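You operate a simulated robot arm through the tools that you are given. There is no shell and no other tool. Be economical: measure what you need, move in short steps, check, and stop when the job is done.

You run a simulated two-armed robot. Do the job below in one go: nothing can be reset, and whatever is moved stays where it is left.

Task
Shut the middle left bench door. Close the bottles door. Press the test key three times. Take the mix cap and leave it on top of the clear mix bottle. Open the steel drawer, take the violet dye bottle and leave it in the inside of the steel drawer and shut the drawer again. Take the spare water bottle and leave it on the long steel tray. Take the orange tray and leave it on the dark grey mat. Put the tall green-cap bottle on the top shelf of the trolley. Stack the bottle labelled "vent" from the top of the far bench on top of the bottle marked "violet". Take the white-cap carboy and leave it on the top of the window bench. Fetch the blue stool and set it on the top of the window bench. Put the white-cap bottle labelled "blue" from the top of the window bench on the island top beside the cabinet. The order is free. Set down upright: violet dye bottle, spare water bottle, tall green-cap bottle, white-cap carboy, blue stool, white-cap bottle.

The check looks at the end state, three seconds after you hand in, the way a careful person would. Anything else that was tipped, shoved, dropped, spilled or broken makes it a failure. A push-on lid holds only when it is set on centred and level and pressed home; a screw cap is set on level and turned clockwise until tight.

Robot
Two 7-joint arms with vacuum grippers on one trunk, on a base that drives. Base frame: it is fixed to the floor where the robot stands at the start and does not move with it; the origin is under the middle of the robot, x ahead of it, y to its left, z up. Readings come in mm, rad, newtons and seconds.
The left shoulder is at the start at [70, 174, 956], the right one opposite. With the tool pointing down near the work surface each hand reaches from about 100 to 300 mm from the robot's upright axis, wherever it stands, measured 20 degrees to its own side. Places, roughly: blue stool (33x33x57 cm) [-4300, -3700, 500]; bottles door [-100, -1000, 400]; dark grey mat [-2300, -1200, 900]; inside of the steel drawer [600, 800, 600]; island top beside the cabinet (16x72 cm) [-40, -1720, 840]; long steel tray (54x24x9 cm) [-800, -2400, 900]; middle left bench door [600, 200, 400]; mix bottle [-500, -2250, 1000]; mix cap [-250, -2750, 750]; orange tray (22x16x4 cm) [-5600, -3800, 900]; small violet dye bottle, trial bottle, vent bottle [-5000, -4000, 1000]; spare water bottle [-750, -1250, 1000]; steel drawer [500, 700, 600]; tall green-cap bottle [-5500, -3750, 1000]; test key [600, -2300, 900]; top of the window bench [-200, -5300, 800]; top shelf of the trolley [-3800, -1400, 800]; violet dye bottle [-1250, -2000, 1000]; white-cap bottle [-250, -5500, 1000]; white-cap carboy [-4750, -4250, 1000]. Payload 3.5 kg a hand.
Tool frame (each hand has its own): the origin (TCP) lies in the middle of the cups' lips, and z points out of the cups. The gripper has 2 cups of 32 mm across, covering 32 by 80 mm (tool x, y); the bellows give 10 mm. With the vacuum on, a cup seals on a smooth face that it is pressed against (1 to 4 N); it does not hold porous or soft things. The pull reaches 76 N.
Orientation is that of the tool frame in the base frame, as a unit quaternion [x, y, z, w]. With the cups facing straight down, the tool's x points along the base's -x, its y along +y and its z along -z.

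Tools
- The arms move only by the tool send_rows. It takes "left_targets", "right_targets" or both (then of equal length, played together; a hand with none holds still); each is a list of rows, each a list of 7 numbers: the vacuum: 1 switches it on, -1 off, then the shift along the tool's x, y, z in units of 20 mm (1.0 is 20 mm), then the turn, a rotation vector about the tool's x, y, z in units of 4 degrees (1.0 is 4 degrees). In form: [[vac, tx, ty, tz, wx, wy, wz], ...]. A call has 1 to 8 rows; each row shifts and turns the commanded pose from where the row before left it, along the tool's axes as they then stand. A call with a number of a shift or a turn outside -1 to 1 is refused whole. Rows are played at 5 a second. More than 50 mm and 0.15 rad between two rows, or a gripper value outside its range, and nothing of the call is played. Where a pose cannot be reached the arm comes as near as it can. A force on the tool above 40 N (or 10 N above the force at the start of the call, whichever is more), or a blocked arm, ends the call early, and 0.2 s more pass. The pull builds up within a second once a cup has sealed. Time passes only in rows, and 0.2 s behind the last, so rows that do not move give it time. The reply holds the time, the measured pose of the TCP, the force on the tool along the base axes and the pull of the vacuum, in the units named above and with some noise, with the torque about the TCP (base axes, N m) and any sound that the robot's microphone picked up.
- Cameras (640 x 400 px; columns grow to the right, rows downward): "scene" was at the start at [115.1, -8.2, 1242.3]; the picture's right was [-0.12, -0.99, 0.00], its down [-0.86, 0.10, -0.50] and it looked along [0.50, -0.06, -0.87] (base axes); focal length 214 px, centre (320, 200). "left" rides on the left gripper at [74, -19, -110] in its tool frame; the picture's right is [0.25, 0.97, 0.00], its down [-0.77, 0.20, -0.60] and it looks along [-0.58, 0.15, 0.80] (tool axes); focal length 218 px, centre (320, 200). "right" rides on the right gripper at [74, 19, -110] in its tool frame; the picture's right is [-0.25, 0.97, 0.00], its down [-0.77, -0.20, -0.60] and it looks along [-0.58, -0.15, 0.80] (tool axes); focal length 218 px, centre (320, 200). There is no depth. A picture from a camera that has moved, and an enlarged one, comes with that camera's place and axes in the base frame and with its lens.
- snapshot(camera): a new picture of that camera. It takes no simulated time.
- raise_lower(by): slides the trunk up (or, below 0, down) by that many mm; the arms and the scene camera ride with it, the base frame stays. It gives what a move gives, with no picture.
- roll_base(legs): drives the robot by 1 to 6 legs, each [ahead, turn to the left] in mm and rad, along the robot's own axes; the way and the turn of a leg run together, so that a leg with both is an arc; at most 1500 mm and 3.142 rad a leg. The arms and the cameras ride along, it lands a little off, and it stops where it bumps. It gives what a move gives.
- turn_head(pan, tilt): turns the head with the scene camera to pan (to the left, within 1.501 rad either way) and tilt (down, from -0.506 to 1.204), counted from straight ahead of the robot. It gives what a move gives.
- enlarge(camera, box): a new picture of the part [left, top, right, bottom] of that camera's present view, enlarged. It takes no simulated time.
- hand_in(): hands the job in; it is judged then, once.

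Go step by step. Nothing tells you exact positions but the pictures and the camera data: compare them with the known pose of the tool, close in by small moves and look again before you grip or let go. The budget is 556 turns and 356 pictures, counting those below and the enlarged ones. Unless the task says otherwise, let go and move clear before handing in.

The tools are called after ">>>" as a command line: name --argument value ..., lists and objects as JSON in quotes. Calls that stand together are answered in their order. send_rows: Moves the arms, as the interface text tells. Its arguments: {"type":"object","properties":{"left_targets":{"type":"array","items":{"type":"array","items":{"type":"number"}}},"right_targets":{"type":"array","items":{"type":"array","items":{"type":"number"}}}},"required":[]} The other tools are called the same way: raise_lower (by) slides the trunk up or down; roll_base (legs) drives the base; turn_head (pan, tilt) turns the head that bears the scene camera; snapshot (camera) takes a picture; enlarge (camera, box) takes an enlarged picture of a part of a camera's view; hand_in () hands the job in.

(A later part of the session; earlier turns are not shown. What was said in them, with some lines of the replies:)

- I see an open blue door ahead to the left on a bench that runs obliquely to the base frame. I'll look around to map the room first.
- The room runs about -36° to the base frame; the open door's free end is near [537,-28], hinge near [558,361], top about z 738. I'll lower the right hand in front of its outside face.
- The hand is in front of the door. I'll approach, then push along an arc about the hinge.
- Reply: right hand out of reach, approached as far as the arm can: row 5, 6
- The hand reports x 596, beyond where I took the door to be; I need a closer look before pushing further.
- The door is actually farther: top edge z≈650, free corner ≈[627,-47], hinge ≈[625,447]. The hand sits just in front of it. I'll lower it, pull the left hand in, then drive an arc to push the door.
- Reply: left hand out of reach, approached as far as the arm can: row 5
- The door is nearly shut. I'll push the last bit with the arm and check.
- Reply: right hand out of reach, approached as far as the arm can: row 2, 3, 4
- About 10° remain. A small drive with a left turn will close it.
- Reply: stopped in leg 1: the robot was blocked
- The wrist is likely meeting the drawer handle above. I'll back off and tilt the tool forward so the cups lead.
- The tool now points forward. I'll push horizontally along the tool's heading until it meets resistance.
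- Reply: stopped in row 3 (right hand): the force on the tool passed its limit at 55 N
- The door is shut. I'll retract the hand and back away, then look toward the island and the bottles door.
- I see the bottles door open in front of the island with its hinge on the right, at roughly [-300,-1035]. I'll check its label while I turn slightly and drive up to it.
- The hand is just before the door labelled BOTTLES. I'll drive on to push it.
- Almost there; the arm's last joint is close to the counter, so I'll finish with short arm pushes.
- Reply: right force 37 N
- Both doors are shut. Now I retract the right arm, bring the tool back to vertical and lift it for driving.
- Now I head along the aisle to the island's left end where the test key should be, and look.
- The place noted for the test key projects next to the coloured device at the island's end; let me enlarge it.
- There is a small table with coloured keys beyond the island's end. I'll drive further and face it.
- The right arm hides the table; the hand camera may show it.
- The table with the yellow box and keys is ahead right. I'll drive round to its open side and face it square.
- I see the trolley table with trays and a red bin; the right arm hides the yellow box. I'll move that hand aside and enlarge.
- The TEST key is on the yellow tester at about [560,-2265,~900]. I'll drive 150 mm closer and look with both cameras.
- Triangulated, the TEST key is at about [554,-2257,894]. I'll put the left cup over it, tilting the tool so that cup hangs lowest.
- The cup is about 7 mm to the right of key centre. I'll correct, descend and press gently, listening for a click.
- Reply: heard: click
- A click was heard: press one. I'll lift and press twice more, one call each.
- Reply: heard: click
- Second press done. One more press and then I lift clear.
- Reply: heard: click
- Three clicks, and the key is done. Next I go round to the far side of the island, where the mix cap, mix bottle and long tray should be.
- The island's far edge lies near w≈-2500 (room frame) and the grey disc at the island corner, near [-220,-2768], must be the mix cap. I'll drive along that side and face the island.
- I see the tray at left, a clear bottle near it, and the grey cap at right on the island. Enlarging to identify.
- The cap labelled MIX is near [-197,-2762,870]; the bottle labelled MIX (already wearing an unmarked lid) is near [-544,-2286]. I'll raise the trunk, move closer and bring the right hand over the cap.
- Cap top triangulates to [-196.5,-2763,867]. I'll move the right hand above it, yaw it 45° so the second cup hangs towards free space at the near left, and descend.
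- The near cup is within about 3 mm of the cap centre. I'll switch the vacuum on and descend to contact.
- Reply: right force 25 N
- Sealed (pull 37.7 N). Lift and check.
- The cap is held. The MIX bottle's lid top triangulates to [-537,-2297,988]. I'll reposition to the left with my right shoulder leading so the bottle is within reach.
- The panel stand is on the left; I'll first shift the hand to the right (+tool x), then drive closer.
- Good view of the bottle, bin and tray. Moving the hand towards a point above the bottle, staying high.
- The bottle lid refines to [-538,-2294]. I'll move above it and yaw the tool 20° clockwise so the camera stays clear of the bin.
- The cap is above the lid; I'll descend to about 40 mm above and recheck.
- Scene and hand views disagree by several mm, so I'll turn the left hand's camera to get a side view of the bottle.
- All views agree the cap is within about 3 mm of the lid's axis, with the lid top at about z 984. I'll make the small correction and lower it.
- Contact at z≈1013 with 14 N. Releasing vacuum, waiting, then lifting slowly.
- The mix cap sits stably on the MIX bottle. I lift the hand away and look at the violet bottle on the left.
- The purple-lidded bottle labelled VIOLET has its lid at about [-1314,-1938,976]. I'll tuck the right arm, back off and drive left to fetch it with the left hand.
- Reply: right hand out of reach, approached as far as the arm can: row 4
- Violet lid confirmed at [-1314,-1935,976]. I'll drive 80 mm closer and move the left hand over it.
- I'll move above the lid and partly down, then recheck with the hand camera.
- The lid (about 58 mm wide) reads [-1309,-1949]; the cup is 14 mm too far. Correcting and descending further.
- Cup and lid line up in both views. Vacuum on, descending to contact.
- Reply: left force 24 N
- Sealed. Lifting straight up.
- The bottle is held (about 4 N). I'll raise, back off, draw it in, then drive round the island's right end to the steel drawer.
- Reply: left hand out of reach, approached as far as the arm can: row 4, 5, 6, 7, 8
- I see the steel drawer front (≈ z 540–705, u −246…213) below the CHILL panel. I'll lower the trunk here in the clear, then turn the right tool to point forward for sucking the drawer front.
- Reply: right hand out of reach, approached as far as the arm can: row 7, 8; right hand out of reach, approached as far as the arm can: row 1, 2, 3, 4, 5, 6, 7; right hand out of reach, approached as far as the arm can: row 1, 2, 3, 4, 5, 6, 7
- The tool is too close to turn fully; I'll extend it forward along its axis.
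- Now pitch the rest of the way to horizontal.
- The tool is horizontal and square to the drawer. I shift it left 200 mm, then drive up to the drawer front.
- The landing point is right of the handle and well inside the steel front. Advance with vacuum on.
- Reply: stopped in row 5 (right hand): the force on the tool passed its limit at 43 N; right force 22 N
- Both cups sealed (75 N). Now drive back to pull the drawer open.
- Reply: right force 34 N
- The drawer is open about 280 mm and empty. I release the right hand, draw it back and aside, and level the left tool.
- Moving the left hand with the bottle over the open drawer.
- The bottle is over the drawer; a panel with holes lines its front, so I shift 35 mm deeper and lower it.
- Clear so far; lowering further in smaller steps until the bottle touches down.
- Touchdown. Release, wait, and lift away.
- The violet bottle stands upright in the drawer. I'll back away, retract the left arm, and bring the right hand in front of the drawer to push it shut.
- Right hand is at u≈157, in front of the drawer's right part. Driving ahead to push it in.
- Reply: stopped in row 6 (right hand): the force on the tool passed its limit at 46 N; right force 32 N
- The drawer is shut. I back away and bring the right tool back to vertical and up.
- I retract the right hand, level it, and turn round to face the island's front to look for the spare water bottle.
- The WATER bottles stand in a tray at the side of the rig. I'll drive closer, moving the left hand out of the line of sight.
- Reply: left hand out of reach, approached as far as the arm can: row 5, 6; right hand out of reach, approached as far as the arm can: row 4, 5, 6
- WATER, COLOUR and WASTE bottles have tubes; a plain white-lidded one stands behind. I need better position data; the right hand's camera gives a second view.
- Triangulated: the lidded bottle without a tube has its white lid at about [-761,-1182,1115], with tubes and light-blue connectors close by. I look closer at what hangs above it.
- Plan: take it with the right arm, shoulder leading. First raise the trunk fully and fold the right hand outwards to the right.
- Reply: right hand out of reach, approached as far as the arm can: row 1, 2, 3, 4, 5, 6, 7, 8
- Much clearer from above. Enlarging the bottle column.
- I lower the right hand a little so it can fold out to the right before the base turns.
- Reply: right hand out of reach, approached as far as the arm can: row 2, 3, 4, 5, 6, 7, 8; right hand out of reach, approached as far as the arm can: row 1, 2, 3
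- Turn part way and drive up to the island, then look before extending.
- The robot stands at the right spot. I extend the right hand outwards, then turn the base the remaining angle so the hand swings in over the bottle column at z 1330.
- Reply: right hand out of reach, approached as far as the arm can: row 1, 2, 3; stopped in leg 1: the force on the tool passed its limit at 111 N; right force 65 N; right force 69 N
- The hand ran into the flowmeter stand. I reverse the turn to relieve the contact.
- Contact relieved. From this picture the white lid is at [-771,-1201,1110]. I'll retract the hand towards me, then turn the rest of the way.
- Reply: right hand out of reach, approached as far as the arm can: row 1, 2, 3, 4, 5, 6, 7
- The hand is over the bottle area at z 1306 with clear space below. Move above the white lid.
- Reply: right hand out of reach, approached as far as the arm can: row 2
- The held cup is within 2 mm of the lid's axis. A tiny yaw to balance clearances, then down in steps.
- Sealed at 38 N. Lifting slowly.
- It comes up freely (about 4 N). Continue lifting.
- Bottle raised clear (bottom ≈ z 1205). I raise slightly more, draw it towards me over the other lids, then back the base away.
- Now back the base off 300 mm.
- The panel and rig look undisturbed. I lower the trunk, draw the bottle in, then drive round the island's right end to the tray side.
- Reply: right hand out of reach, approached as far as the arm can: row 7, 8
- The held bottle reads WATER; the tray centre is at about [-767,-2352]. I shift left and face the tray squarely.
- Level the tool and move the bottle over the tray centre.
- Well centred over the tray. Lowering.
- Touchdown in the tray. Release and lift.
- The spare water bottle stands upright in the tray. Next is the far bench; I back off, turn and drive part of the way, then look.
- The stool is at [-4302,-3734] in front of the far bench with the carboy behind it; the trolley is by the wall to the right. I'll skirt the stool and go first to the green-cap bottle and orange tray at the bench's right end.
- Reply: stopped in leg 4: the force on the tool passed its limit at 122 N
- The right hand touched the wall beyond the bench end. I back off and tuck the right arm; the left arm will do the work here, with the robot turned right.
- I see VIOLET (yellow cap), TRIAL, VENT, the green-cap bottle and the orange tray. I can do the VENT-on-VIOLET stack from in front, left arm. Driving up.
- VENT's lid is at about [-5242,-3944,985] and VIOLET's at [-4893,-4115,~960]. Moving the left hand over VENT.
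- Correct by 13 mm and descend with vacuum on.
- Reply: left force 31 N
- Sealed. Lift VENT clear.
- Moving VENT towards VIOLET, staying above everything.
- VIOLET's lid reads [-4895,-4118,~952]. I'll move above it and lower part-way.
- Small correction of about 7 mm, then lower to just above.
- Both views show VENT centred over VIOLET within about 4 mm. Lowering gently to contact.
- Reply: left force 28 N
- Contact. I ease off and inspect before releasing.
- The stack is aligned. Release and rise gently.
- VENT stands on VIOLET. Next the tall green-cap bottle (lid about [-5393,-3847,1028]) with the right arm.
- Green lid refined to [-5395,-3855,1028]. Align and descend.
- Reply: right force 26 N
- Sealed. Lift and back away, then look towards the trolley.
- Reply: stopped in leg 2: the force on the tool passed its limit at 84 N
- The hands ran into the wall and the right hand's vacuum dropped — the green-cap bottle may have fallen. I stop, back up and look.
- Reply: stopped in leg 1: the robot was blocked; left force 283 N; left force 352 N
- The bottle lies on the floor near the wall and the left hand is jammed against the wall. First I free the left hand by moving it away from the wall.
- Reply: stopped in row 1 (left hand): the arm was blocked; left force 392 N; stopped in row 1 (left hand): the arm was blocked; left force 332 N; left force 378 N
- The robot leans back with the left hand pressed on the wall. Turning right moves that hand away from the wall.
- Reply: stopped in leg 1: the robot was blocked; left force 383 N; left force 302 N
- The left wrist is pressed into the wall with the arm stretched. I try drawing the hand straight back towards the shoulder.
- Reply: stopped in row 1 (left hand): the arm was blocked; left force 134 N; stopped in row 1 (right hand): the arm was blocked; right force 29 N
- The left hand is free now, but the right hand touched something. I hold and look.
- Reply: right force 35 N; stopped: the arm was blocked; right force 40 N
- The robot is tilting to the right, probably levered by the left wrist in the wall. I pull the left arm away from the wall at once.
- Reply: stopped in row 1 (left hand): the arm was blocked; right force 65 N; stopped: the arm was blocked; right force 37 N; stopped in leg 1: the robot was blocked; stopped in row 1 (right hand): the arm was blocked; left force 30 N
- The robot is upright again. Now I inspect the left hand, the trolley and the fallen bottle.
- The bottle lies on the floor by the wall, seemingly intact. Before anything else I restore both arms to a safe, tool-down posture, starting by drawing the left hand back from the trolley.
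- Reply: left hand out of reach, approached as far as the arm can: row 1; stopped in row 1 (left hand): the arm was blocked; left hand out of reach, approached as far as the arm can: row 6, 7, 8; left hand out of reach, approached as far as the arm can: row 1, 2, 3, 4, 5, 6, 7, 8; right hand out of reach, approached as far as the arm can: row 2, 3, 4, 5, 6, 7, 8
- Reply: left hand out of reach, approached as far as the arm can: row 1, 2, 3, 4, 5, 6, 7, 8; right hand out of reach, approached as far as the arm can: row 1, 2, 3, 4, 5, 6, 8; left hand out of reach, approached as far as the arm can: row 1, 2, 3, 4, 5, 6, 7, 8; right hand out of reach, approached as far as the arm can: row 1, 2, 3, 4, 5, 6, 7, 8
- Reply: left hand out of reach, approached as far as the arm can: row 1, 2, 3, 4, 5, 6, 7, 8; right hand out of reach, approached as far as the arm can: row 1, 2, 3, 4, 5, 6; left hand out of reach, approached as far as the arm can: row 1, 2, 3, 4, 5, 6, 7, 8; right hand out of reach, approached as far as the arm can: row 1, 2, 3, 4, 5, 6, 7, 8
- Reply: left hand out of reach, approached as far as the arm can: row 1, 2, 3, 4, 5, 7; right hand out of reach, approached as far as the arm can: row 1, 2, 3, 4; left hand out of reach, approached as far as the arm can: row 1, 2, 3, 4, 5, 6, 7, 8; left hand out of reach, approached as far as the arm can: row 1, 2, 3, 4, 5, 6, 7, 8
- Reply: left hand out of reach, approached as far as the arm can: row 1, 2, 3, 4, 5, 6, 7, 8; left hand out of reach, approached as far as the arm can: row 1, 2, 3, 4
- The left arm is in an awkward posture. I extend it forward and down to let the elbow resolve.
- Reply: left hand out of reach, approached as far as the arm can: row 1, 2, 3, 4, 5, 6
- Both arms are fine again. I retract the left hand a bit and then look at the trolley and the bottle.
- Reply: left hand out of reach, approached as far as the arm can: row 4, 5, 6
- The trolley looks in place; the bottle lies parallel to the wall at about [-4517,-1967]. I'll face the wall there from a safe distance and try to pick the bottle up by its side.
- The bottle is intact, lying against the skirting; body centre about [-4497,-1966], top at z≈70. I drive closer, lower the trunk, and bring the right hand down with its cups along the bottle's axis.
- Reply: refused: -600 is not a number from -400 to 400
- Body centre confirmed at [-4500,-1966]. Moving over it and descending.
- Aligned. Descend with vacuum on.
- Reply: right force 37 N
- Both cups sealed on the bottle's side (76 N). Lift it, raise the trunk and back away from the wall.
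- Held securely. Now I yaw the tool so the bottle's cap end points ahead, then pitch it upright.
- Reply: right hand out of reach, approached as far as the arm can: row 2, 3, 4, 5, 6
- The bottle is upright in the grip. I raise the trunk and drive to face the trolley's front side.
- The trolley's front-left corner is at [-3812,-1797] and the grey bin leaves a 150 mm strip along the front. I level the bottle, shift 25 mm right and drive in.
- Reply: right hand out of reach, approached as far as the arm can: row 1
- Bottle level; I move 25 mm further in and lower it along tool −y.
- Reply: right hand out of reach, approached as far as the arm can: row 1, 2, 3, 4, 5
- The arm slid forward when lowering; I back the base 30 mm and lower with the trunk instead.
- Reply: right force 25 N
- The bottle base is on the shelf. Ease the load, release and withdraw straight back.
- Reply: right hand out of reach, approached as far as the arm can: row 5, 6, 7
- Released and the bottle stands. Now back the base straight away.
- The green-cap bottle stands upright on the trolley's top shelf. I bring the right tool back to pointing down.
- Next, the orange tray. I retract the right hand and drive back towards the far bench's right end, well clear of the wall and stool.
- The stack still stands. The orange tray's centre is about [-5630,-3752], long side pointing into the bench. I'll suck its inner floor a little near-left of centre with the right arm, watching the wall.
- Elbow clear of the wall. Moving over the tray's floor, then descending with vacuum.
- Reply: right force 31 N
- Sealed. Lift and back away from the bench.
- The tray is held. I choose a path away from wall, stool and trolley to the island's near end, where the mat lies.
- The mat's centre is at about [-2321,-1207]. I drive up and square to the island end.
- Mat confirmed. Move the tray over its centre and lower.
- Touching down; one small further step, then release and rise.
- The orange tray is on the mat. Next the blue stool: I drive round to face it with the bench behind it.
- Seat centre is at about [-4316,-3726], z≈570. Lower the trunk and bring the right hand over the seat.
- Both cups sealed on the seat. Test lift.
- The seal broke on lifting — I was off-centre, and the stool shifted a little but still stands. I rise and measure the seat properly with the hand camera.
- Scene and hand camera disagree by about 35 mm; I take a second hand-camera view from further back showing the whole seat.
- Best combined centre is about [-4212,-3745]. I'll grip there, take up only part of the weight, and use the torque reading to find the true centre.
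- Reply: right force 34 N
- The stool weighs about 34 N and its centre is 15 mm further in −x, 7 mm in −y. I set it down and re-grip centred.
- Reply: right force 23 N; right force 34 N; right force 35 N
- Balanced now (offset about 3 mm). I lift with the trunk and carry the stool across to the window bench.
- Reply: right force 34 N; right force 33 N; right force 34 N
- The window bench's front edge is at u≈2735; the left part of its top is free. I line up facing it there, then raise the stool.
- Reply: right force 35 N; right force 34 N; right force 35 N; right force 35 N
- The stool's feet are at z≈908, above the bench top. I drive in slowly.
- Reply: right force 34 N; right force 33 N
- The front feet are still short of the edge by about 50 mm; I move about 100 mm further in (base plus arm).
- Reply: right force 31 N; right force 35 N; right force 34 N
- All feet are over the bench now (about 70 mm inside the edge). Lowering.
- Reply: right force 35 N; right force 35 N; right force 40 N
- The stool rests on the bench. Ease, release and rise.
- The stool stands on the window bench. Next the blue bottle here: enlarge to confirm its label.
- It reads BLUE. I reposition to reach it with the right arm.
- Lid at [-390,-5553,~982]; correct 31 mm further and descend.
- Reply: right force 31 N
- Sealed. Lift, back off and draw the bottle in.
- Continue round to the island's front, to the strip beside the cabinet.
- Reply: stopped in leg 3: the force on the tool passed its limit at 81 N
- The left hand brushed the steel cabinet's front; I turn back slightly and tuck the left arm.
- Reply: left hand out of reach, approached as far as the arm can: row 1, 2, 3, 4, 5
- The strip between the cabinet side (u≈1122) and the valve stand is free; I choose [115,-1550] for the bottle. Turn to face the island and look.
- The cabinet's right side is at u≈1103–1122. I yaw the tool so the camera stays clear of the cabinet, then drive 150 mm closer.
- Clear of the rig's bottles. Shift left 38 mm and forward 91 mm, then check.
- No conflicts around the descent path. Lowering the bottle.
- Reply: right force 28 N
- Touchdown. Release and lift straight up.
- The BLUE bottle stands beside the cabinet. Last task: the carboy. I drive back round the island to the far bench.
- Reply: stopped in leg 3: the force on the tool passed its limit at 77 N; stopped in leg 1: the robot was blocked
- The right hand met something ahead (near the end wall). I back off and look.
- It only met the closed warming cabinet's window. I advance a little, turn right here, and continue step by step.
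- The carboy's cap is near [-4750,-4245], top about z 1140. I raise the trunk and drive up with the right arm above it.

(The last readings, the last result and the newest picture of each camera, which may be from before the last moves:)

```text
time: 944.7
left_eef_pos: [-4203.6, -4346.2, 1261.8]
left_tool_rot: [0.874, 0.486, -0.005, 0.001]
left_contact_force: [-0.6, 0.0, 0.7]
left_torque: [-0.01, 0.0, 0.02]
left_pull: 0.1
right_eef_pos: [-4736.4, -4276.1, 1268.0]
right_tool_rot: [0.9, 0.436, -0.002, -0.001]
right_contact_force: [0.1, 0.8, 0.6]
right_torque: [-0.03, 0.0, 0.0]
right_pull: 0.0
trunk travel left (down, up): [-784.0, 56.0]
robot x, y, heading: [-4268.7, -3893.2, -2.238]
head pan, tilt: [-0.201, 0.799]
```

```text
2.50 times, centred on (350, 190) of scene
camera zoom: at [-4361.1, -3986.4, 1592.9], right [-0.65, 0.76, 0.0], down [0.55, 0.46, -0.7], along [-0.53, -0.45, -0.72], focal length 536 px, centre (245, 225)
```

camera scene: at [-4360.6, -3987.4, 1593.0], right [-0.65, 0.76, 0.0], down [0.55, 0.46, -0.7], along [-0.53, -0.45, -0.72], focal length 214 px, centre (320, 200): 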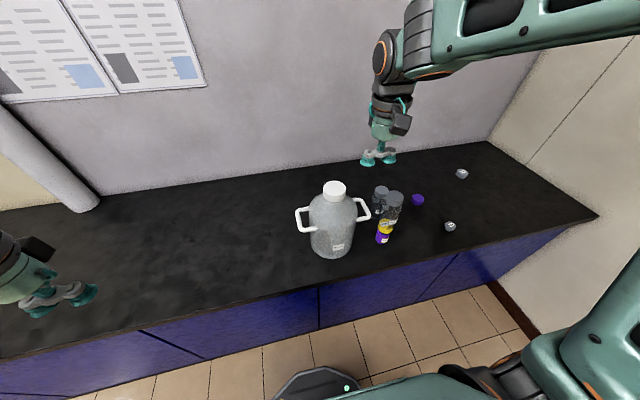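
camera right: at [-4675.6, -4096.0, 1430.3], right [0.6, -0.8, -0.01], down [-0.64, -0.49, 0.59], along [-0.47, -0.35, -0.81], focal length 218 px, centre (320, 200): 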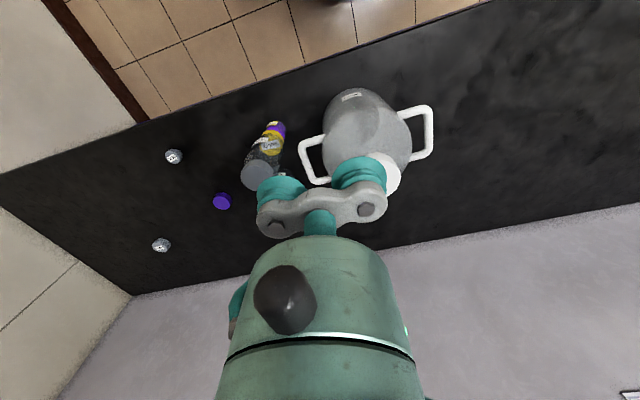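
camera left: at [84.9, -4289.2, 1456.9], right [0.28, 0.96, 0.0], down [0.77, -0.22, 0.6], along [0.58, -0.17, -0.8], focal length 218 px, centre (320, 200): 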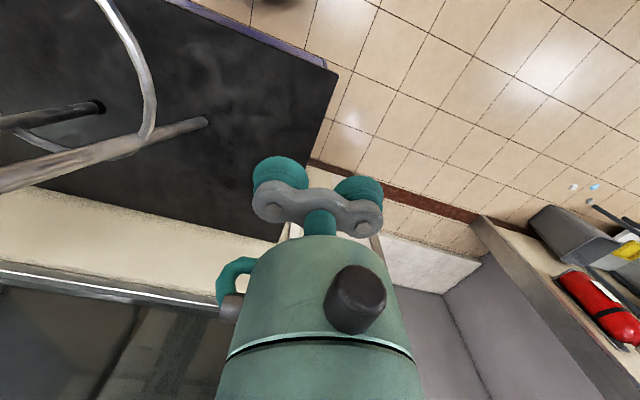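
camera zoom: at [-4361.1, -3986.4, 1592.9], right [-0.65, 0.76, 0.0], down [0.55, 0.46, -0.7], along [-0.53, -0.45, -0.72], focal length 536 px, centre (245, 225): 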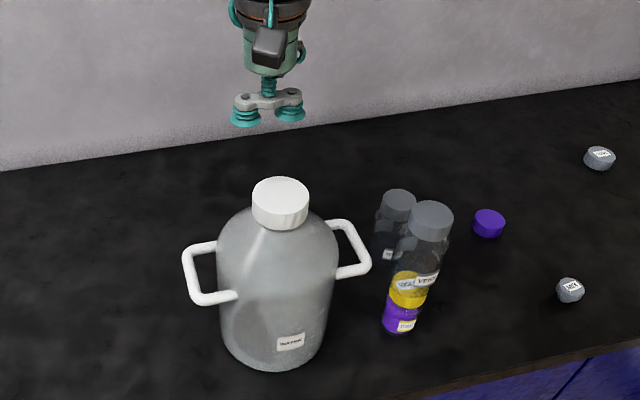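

Cap centre [-4759,-4266], about 70 mm wide, top ≈ z 1146. Small correction and descend.

>>> send_rows --right_targets '[[-1, -0.32, 0.2, 1, 0, 0, 0], [-1, 0, 0, 1, 0, 0, 0], [-1, 0, 0, 1, 0, 0, 0], [-1, 0, 0, 1, 0, 0, 0], [-1, 0, 0, 0, 0, 0, 0]]'

>>> enlarge --camera "right" --box '[240, 80, 420, 240]'

```text
time: 945.9
left_eef_pos: [-4205.9, -4347.4, 1263.0]
left_tool_rot: [0.874, 0.486, -0.006, 0.0]
left_contact_force: [0.5, -0.3, -0.3]
left_torque: [0.0, 0.03, 0.0]
left_pull: 0.0
right_eef_pos: [-4738.6, -4282.6, 1187.0]
right_tool_rot: [0.899, 0.437, -0.002, -0.001]
right_contact_force: [-0.4, -0.1, 0.4]
right_torque: [0.0, 0.01, -0.02]
right_pull: 0.0
trunk travel left (down, up): [-784.0, 56.0]
robot x, y, heading: [-4268.3, -3893.8, -2.239]
head pan, tilt: [-0.201, 0.799]
```

```text
2.50 times, centred on (330, 160) of right
camera zoom: at [-4679.4, -4237.7, 1297.4], right [0.6, -0.8, 0.0], down [-0.63, -0.48, 0.6], along [-0.48, -0.36, -0.8], focal length 546 px, centre (295, 300)
```

zoom: 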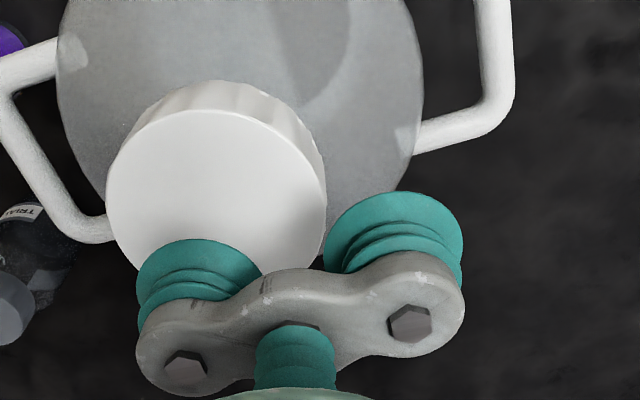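

>>> send_rows --right_targets '[[1, 0.15, 0.1, 1, 0, 0, 0], [1, 0, 0, 0.5, 0, 0, 0], [1, 0, 0, 0.3, 0, 0, 0], [1, 0, 0, 0.3, 0, 0, 0], [1, 0, 0, 0.2, 0, 0, 0], [1, 0, 0, 0, 0, 0, 0]]'

```text
time: 947.3
left_eef_pos: [-4203.3, -4346.5, 1262.6]
left_tool_rot: [0.874, 0.486, -0.008, 0.0]
left_contact_force: [0.9, -0.4, 0.0]
left_torque: [-0.01, 0.0, 0.01]
left_pull: 0.1
right_eef_pos: [-4734.0, -4280.7, 1144.4]
right_tool_rot: [0.899, 0.437, -0.002, 0.0]
right_contact_force: [1.1, 1.0, 11.5]
right_torque: [0.79, 0.89, -0.12]
right_pull: 37.3
trunk travel left (down, up): [-784.0, 56.0]
robot x, y, heading: [-4268.8, -3894.4, -2.239]
head pan, tilt: [-0.201, 0.799]
```

Sealed with one cup. Careful test lift in small steps.

>>> send_rows --right_targets '[[1, 0, 0, -0.3, 0, 0, 0], [1, 0, 0, -0.2, 0, 0, 0], [1, 0, 0, 0, 0, 0, 0]]'

>>> send_rows --right_targets '[[1, 0, 0, -0.2, 0, 0, 0], [1, 0, 0, -0.2, 0, 0, 0], [1, 0, 0, 0, 0, 0, 0]]'

```text
time: 948.1
left_eef_pos: [-4204.5, -4347.7, 1262.2]
left_tool_rot: [0.874, 0.486, -0.006, 0.0]
left_contact_force: [0.6, 0.0, 0.7]
left_torque: [0.0, -0.01, -0.01]
left_pull: 0.1
right_eef_pos: [-4735.8, -4281.7, 1151.2]
right_tool_rot: [0.9, 0.437, 0.0, -0.003]
right_contact_force: [-0.6, 0.1, -4.2]
right_torque: [0.46, 0.55, 0.04]
right_pull: 37.3
trunk travel left (down, up): [-784.0, 56.0]
robot x, y, heading: [-4267.1, -3897.4, -2.24]
head pan, tilt: [-0.201, 0.799]
```

```text
time: 948.9
left_eef_pos: [-4204.7, -4348.3, 1262.1]
left_tool_rot: [0.874, 0.486, -0.005, 0.0]
left_contact_force: [-0.4, 0.0, -0.7]
left_torque: [0.02, 0.0, 0.02]
left_pull: 0.0
right_eef_pos: [-4737.1, -4282.7, 1160.2]
right_tool_rot: [0.899, 0.437, 0.0, -0.002]
right_contact_force: [-0.8, -1.2, -3.2]
right_torque: [0.49, 0.59, 0.03]
right_pull: 38.2
trunk travel left (down, up): [-784.0, 56.0]
robot x, y, heading: [-4263.7, -3895.5, -2.242]
head pan, tilt: [-0.201, 0.799]
```

Only about 4 N: check whether the carboy came along.

>>> send_rows --right_targets '[[1, 0, 0, -0.5, 0, 0, 0], [1, 0, 0, -0.5, 0, 0, 0], [1, 0, 0, 0, 0, 0, 0]]'

>>> enlarge --camera "scene" --box '[270, 110, 430, 270]'

```text
time: 949.7
left_eef_pos: [-4205.4, -4348.7, 1261.7]
left_tool_rot: [0.874, 0.487, -0.005, 0.001]
left_contact_force: [-1.1, 0.5, -0.2]
left_torque: [0.02, 0.0, 0.0]
left_pull: 0.1
right_eef_pos: [-4736.7, -4282.8, 1180.0]
right_tool_rot: [0.9, 0.436, 0.0, -0.002]
right_contact_force: [1.2, -0.4, -2.9]
right_torque: [0.45, 0.58, 0.0]
right_pull: 37.3
trunk travel left (down, up): [-784.0, 56.0]
robot x, y, heading: [-4269.5, -3891.4, -2.239]
head pan, tilt: [-0.201, 0.799]
```

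```text
2.50 times, centred on (350, 190) of scene
camera zoom: at [-4361.9, -3987.8, 1592.8], right [-0.65, 0.76, 0.0], down [0.55, 0.46, -0.7], along [-0.53, -0.45, -0.72], focal length 536 px, centre (245, 225)
```

zoom: 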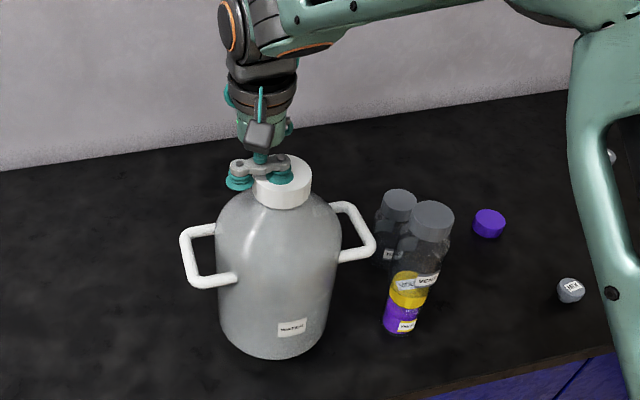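

The whole carboy lifted (about 4 N). Raise more and back straight out, keeping clear of the stack.

>>> send_rows --right_targets '[[1, 0, 0, -1, 0, 0, 0], [1, 0, 0, -1, 0, 0, 0], [1, 0, 0, -1, 0, 0, 0], [1, 0, 0, 0, 0, 0, 0]]'

>>> roll_base --legs '[[-450, 0]]'

>>> snapshot --camera "scene"

```text
time: 950.7
left_eef_pos: [-4206.1, -4348.7, 1261.5]
left_tool_rot: [0.874, 0.486, -0.005, 0.001]
left_contact_force: [-0.7, 0.7, 0.3]
left_torque: [-0.01, -0.01, 0.0]
left_pull: 0.0
right_eef_pos: [-4736.1, -4281.8, 1239.3]
right_tool_rot: [0.899, 0.437, 0.001, -0.002]
right_contact_force: [0.3, -0.6, -3.9]
right_torque: [0.53, 0.58, 0.03]
right_pull: 37.8
trunk travel left (down, up): [-784.0, 56.0]
robot x, y, heading: [-4271.7, -3894.3, -2.241]
head pan, tilt: [-0.201, 0.799]
```

```text
time: 953.4
left_eef_pos: [-3931.0, -3999.5, 1261.8]
left_tool_rot: [0.874, 0.486, -0.005, 0.001]
left_contact_force: [-0.5, -0.8, 0.4]
left_torque: [0.01, -0.02, -0.01]
left_pull: 0.0
right_eef_pos: [-4460.9, -3936.1, 1238.9]
right_tool_rot: [0.899, 0.438, 0.0, -0.002]
right_contact_force: [0.4, 0.2, -3.8]
right_torque: [0.46, 0.55, 0.0]
right_pull: 37.5
trunk travel left (down, up): [-784.0, 56.0]
robot x, y, heading: [-3992.1, -3543.1, -2.236]
head pan, tilt: [-0.201, 0.799]
```

```text
109 pictures are left
camera scene: at [-4088.2, -3640.4, 1592.6], right [-0.65, 0.76, 0.0], down [0.55, 0.47, -0.7], along [-0.53, -0.45, -0.72], focal length 214 px, centre (320, 200)
```

scene: 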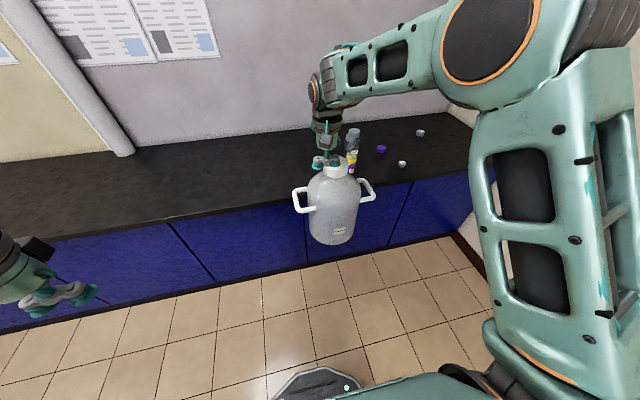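

>>> send_rows --right_targets '[[1, 1, 0, 0, 0, 0, 0], [1, 1, 0, 0, 0, 0, 0], [1, 1, 0, 0, 0, 0, 0], [1, 1, 0, 0, 0, 0, 0], [1, 1, 0, 0, 0, 0, 0], [1, 0, 0, 0, 0, 0, 0]]'

>>> roll_base --legs '[[0, 1.825], [1500, 0], [1500, 0], [0, -0.249]]'

>>> turn_head --pan 0.0 --tilt 0.6

>>> snapshot --camera "scene"

```text
time: 954.8
left_eef_pos: [-3930.1, -3999.6, 1261.6]
left_tool_rot: [0.873, 0.487, -0.004, 0.001]
left_contact_force: [0.4, -0.5, -0.2]
left_torque: [0.06, 0.0, 0.03]
left_pull: 0.0
right_eef_pos: [-4398.9, -3854.8, 1240.6]
right_tool_rot: [0.899, 0.438, 0.0, -0.002]
right_contact_force: [0.4, -0.3, -3.3]
right_torque: [0.5, 0.58, 0.01]
right_pull: 37.6
trunk travel left (down, up): [-784.0, 56.0]
robot x, y, heading: [-3992.6, -3544.4, -2.238]
head pan, tilt: [-0.201, 0.799]
```

```text
time: 974.5
left_eef_pos: [-769.5, -4656.5, 1262.9]
left_tool_rot: [0.266, 0.964, -0.004, 0.004]
left_contact_force: [0.5, 0.1, -0.2]
left_torque: [-0.02, -0.01, -0.04]
left_pull: 0.1
right_eef_pos: [-906.4, -5128.8, 1240.0]
right_tool_rot: [0.32, 0.947, -0.002, -0.001]
right_contact_force: [-0.2, 0.7, -3.4]
right_torque: [-0.58, 0.48, 0.02]
right_pull: 38.0
trunk travel left (down, up): [-784.0, 56.0]
robot x, y, heading: [-1216.5, -4724.4, -0.654]
head pan, tilt: [-0.201, 0.799]
```

```text
time: 975.3
left_eef_pos: [-770.5, -4657.5, 1261.6]
left_tool_rot: [0.266, 0.964, -0.003, 0.004]
left_contact_force: [0.1, 0.1, 0.2]
left_torque: [0.02, -0.01, -0.02]
left_pull: 0.0
right_eef_pos: [-907.6, -5127.2, 1239.2]
right_tool_rot: [0.32, 0.947, -0.002, -0.002]
right_contact_force: [-0.2, 0.6, -4.2]
right_torque: [-0.56, 0.45, -0.02]
right_pull: 37.4
trunk travel left (down, up): [-784.0, 56.0]
robot x, y, heading: [-1223.4, -4724.9, -0.647]
head pan, tilt: [0.0, 0.6]
```

```text
108 pictures are left
camera scene: at [-1112.1, -4810.9, 1609.6], right [-0.61, -0.79, 0.0], down [-0.45, 0.34, -0.82], along [0.65, -0.5, -0.57], focal length 214 px, centre (320, 200)
```

scene: 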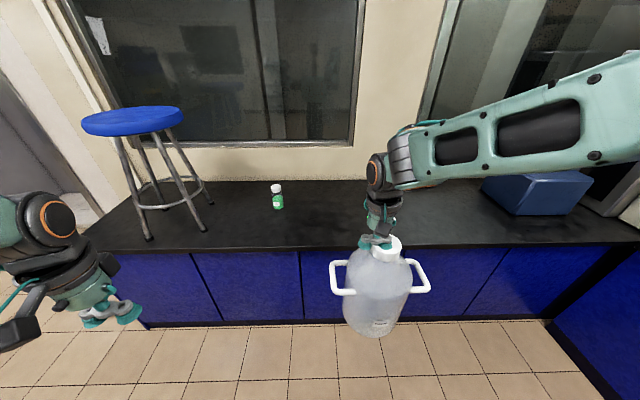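

Clear spot ahead between the green bottle and the blue cool box. Drive in.

>>> roll_base --legs '[[490, 0]]'

>>> turn_head --pan -0.2 --tilt 0.8

>>> snapshot --camera "scene"

```text
time: 978.1
left_eef_pos: [-384.3, -4951.5, 1262.4]
left_tool_rot: [0.267, 0.964, -0.004, 0.004]
left_contact_force: [-0.4, 0.3, -0.1]
left_torque: [0.01, 0.01, -0.03]
left_pull: 0.1
right_eef_pos: [-521.8, -5421.6, 1240.1]
right_tool_rot: [0.32, 0.948, -0.002, 0.0]
right_contact_force: [-0.5, 0.1, -4.3]
right_torque: [-0.57, 0.45, -0.01]
right_pull: 37.9
trunk travel left (down, up): [-784.0, 56.0]
robot x, y, heading: [-834.7, -5022.6, -0.651]
head pan, tilt: [0.0, 0.6]
```

```text
time: 978.9
left_eef_pos: [-383.7, -4951.2, 1262.6]
left_tool_rot: [0.266, 0.964, -0.004, 0.003]
left_contact_force: [-0.1, 0.0, -0.1]
left_torque: [0.0, -0.01, -0.04]
left_pull: 0.0
right_eef_pos: [-520.4, -5421.5, 1238.2]
right_tool_rot: [0.32, 0.948, 0.0, -0.001]
right_contact_force: [0.1, 0.2, -4.3]
right_torque: [-0.57, 0.46, 0.0]
right_pull: 37.8
trunk travel left (down, up): [-784.0, 56.0]
robot x, y, heading: [-834.8, -5021.4, -0.649]
head pan, tilt: [-0.201, 0.799]
```

```text
107 pictures are left
camera scene: at [-742.3, -5112.8, 1592.8], right [-0.75, -0.66, 0.0], down [-0.47, 0.54, -0.7], along [0.46, -0.52, -0.72], focal length 214 px, centre (320, 200)
```

scene: 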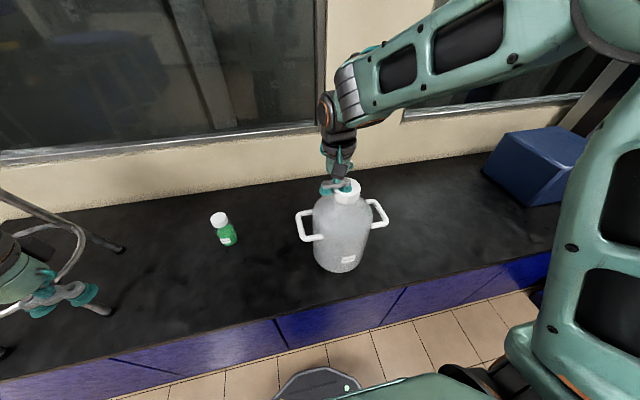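

>>> send_rows --right_targets '[[1, -0.8, 0, 0, 0, 0, 0], [1, -0.8, 0, 0, 0, 0, 0], [1, 0, 0, 1, 0, 0, 0], [1, 0, 0, 1, 0, 0, 0], [1, 0, 0, 1, 0, 0, 0], [1, 0, 0, 0.6, 0, 0, 0], [1, 0, 0, 0, 0, 0, 0]]'

>>> send_rows --right_targets '[[1, 0, 0, 0.3, 0, 0, 0], [1, 0, 0, 0.3, 0, 0, 0], [1, 0, 0, 0.3, 0, 0, 0], [1, 0, 0, 0, 0, 0, 0]]'

```text
time: 980.5
left_eef_pos: [-383.2, -4951.2, 1262.1]
left_tool_rot: [0.266, 0.964, -0.004, 0.005]
left_contact_force: [0.2, -0.7, -0.8]
left_torque: [0.0, -0.03, -0.01]
left_pull: 0.1
right_eef_pos: [-496.6, -5440.8, 1167.5]
right_tool_rot: [0.32, 0.948, -0.001, -0.001]
right_contact_force: [0.5, 0.5, -3.8]
right_torque: [-0.56, 0.47, -0.01]
right_pull: 37.9
trunk travel left (down, up): [-784.0, 56.0]
robot x, y, heading: [-837.3, -5023.1, -0.653]
head pan, tilt: [-0.201, 0.799]
```

```text
time: 981.5
left_eef_pos: [-384.3, -4951.3, 1262.0]
left_tool_rot: [0.267, 0.964, -0.004, 0.004]
left_contact_force: [-0.5, -0.3, -0.3]
left_torque: [0.0, -0.02, -0.04]
left_pull: 0.1
right_eef_pos: [-496.8, -5441.6, 1149.1]
right_tool_rot: [0.32, 0.948, -0.001, -0.002]
right_contact_force: [0.4, 0.5, -3.3]
right_torque: [-0.58, 0.46, 0.02]
right_pull: 37.8
trunk travel left (down, up): [-784.0, 56.0]
robot x, y, heading: [-834.8, -5022.0, -0.647]
head pan, tilt: [-0.201, 0.799]
```

>>> send_rows --right_targets '[[1, 0, 0, 0.2, 0, 0, 0], [1, 0, 0, 0.2, 0, 0, 0], [1, 0, 0, 0, 0, 0, 0]]'

>>> enlarge --camera "scene" --box '[260, 150, 440, 320]'

```text
time: 982.3
left_eef_pos: [-384.9, -4947.8, 1262.0]
left_tool_rot: [0.266, 0.964, -0.005, 0.004]
left_contact_force: [-1.3, 0.4, -0.3]
left_torque: [-0.01, 0.02, -0.01]
left_pull: 0.2
right_eef_pos: [-496.6, -5437.6, 1143.8]
right_tool_rot: [0.319, 0.948, -0.001, 0.001]
right_contact_force: [3.7, 7.0, 23.0]
right_torque: [-1.01, 0.69, 0.06]
right_pull: 37.5
trunk travel left (down, up): [-784.0, 56.0]
robot x, y, heading: [-836.0, -5022.2, -0.651]
head pan, tilt: [-0.201, 0.799]
```

```text
2.35 times, centred on (350, 235) of scene
camera zoom: at [-743.9, -5107.6, 1593.5], right [-0.75, -0.66, 0.0], down [-0.47, 0.54, -0.7], along [0.46, -0.53, -0.72], focal length 505 px, centre (249, 118)
```

zoom: 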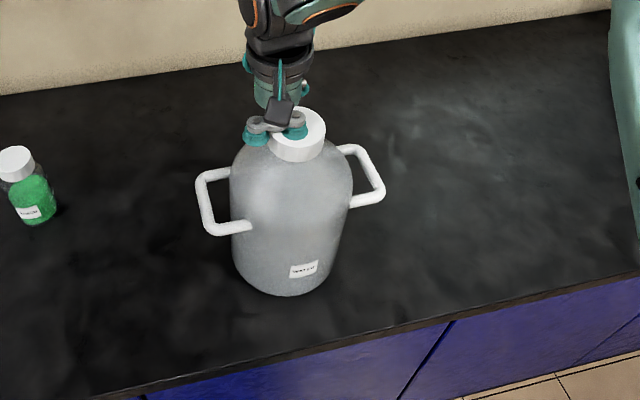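

The carboy stands on the bench, clear of the edge. Release and withdraw.

>>> send_rows --right_targets '[[-1, 0, 0, -0.3, 0, 0, 0], [-1, 0, 0, 0, 0, 0, 0], [-1, 0, 0, 0, 0, 0, 0], [-1, 0, 0, 0, 0, 0, 0], [-1, 0, 0, -0.3, 0, 0, 0], [-1, 0, 0, -1, 0, 0, 0], [-1, 0, 0, -1, 0, 0, 0], [-1, 0, 0, -1, 0, 0, 0]]'

>>> roll_base --legs '[[-450, 0]]'

>>> turn_head --pan 0.1 --tilt 0.5

>>> snapshot --camera "scene"

```text
time: 984.1
left_eef_pos: [-384.6, -4950.1, 1262.6]
left_tool_rot: [0.266, 0.964, -0.003, 0.005]
left_contact_force: [-0.5, 0.4, -0.3]
left_torque: [0.0, 0.01, 0.0]
left_pull: 0.1
right_eef_pos: [-494.9, -5440.9, 1213.7]
right_tool_rot: [0.32, 0.947, -0.001, -0.001]
right_contact_force: [-0.8, 0.1, 0.7]
right_torque: [0.01, 0.02, 0.0]
right_pull: 0.1
trunk travel left (down, up): [-784.0, 56.0]
robot x, y, heading: [-834.2, -5020.1, -0.65]
head pan, tilt: [-0.201, 0.799]
```

```text
time: 986.8
left_eef_pos: [-739.4, -4679.4, 1262.6]
left_tool_rot: [0.267, 0.964, -0.003, 0.003]
left_contact_force: [1.2, 0.4, 0.0]
left_torque: [0.01, 0.02, 0.0]
left_pull: 0.1
right_eef_pos: [-853.0, -5170.5, 1213.2]
right_tool_rot: [0.321, 0.947, -0.002, -0.001]
right_contact_force: [-0.1, -0.4, -0.2]
right_torque: [-0.01, -0.01, 0.0]
right_pull: 0.0
trunk travel left (down, up): [-784.0, 56.0]
robot x, y, heading: [-1192.3, -4745.3, -0.66]
head pan, tilt: [-0.201, 0.799]
```

```text
time: 987.6
left_eef_pos: [-742.2, -4678.9, 1261.1]
left_tool_rot: [0.267, 0.964, -0.004, 0.005]
left_contact_force: [0.5, -0.3, -0.1]
left_torque: [0.0, 0.0, 0.01]
left_pull: 0.0
right_eef_pos: [-853.3, -5168.1, 1214.6]
right_tool_rot: [0.321, 0.947, -0.002, -0.001]
right_contact_force: [0.8, -0.5, -0.1]
right_torque: [0.04, -0.02, -0.01]
right_pull: 0.1
trunk travel left (down, up): [-784.0, 56.0]
robot x, y, heading: [-1192.2, -4747.8, -0.658]
head pan, tilt: [0.099, 0.499]
```

```text
105 pictures are left
camera scene: at [-1077.1, -4825.6, 1618.8], right [-0.53, -0.85, 0.0], down [-0.41, 0.25, -0.88], along [0.75, -0.46, -0.48], focal length 214 px, centre (320, 200)
```

scene: 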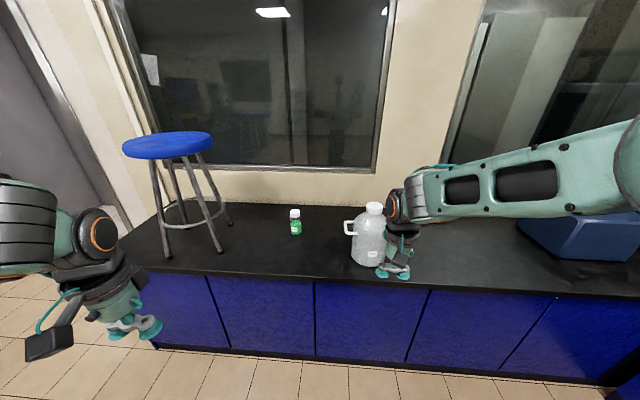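

All items are placed, every grip has been let go, and the robot stands clear, so I hand the job in.

>>> hand_in

```text
The job is handed in.
```

The job is handed in and all twelve tasks are done. The robot did have some collisions on the way that the check may count against it.

**Tall green-cap bottle:** It fell to the floor when the robot hit the wall. It looked intact, so I picked it up and stood it upright on the trolley's top shelf.

**Near topple and other knocks:**
- **Topple:** The robot nearly tipped over after hitting the wall, and its hands pressed against the trolley. The trolley still looked to be in place afterwards.
- **Island:** One hand hit the flowmeter stand and the steel cabinet's front.
- **Warming cabinet:** One hand hit its closed window.
- **Stool:** It dropped and slid a little on the first lift. It now stands on the window bench.

I saw no damage from any of these knocks. I could not look inside the steel drawer after shutting it, but the violet dye bottle stood upright just before.
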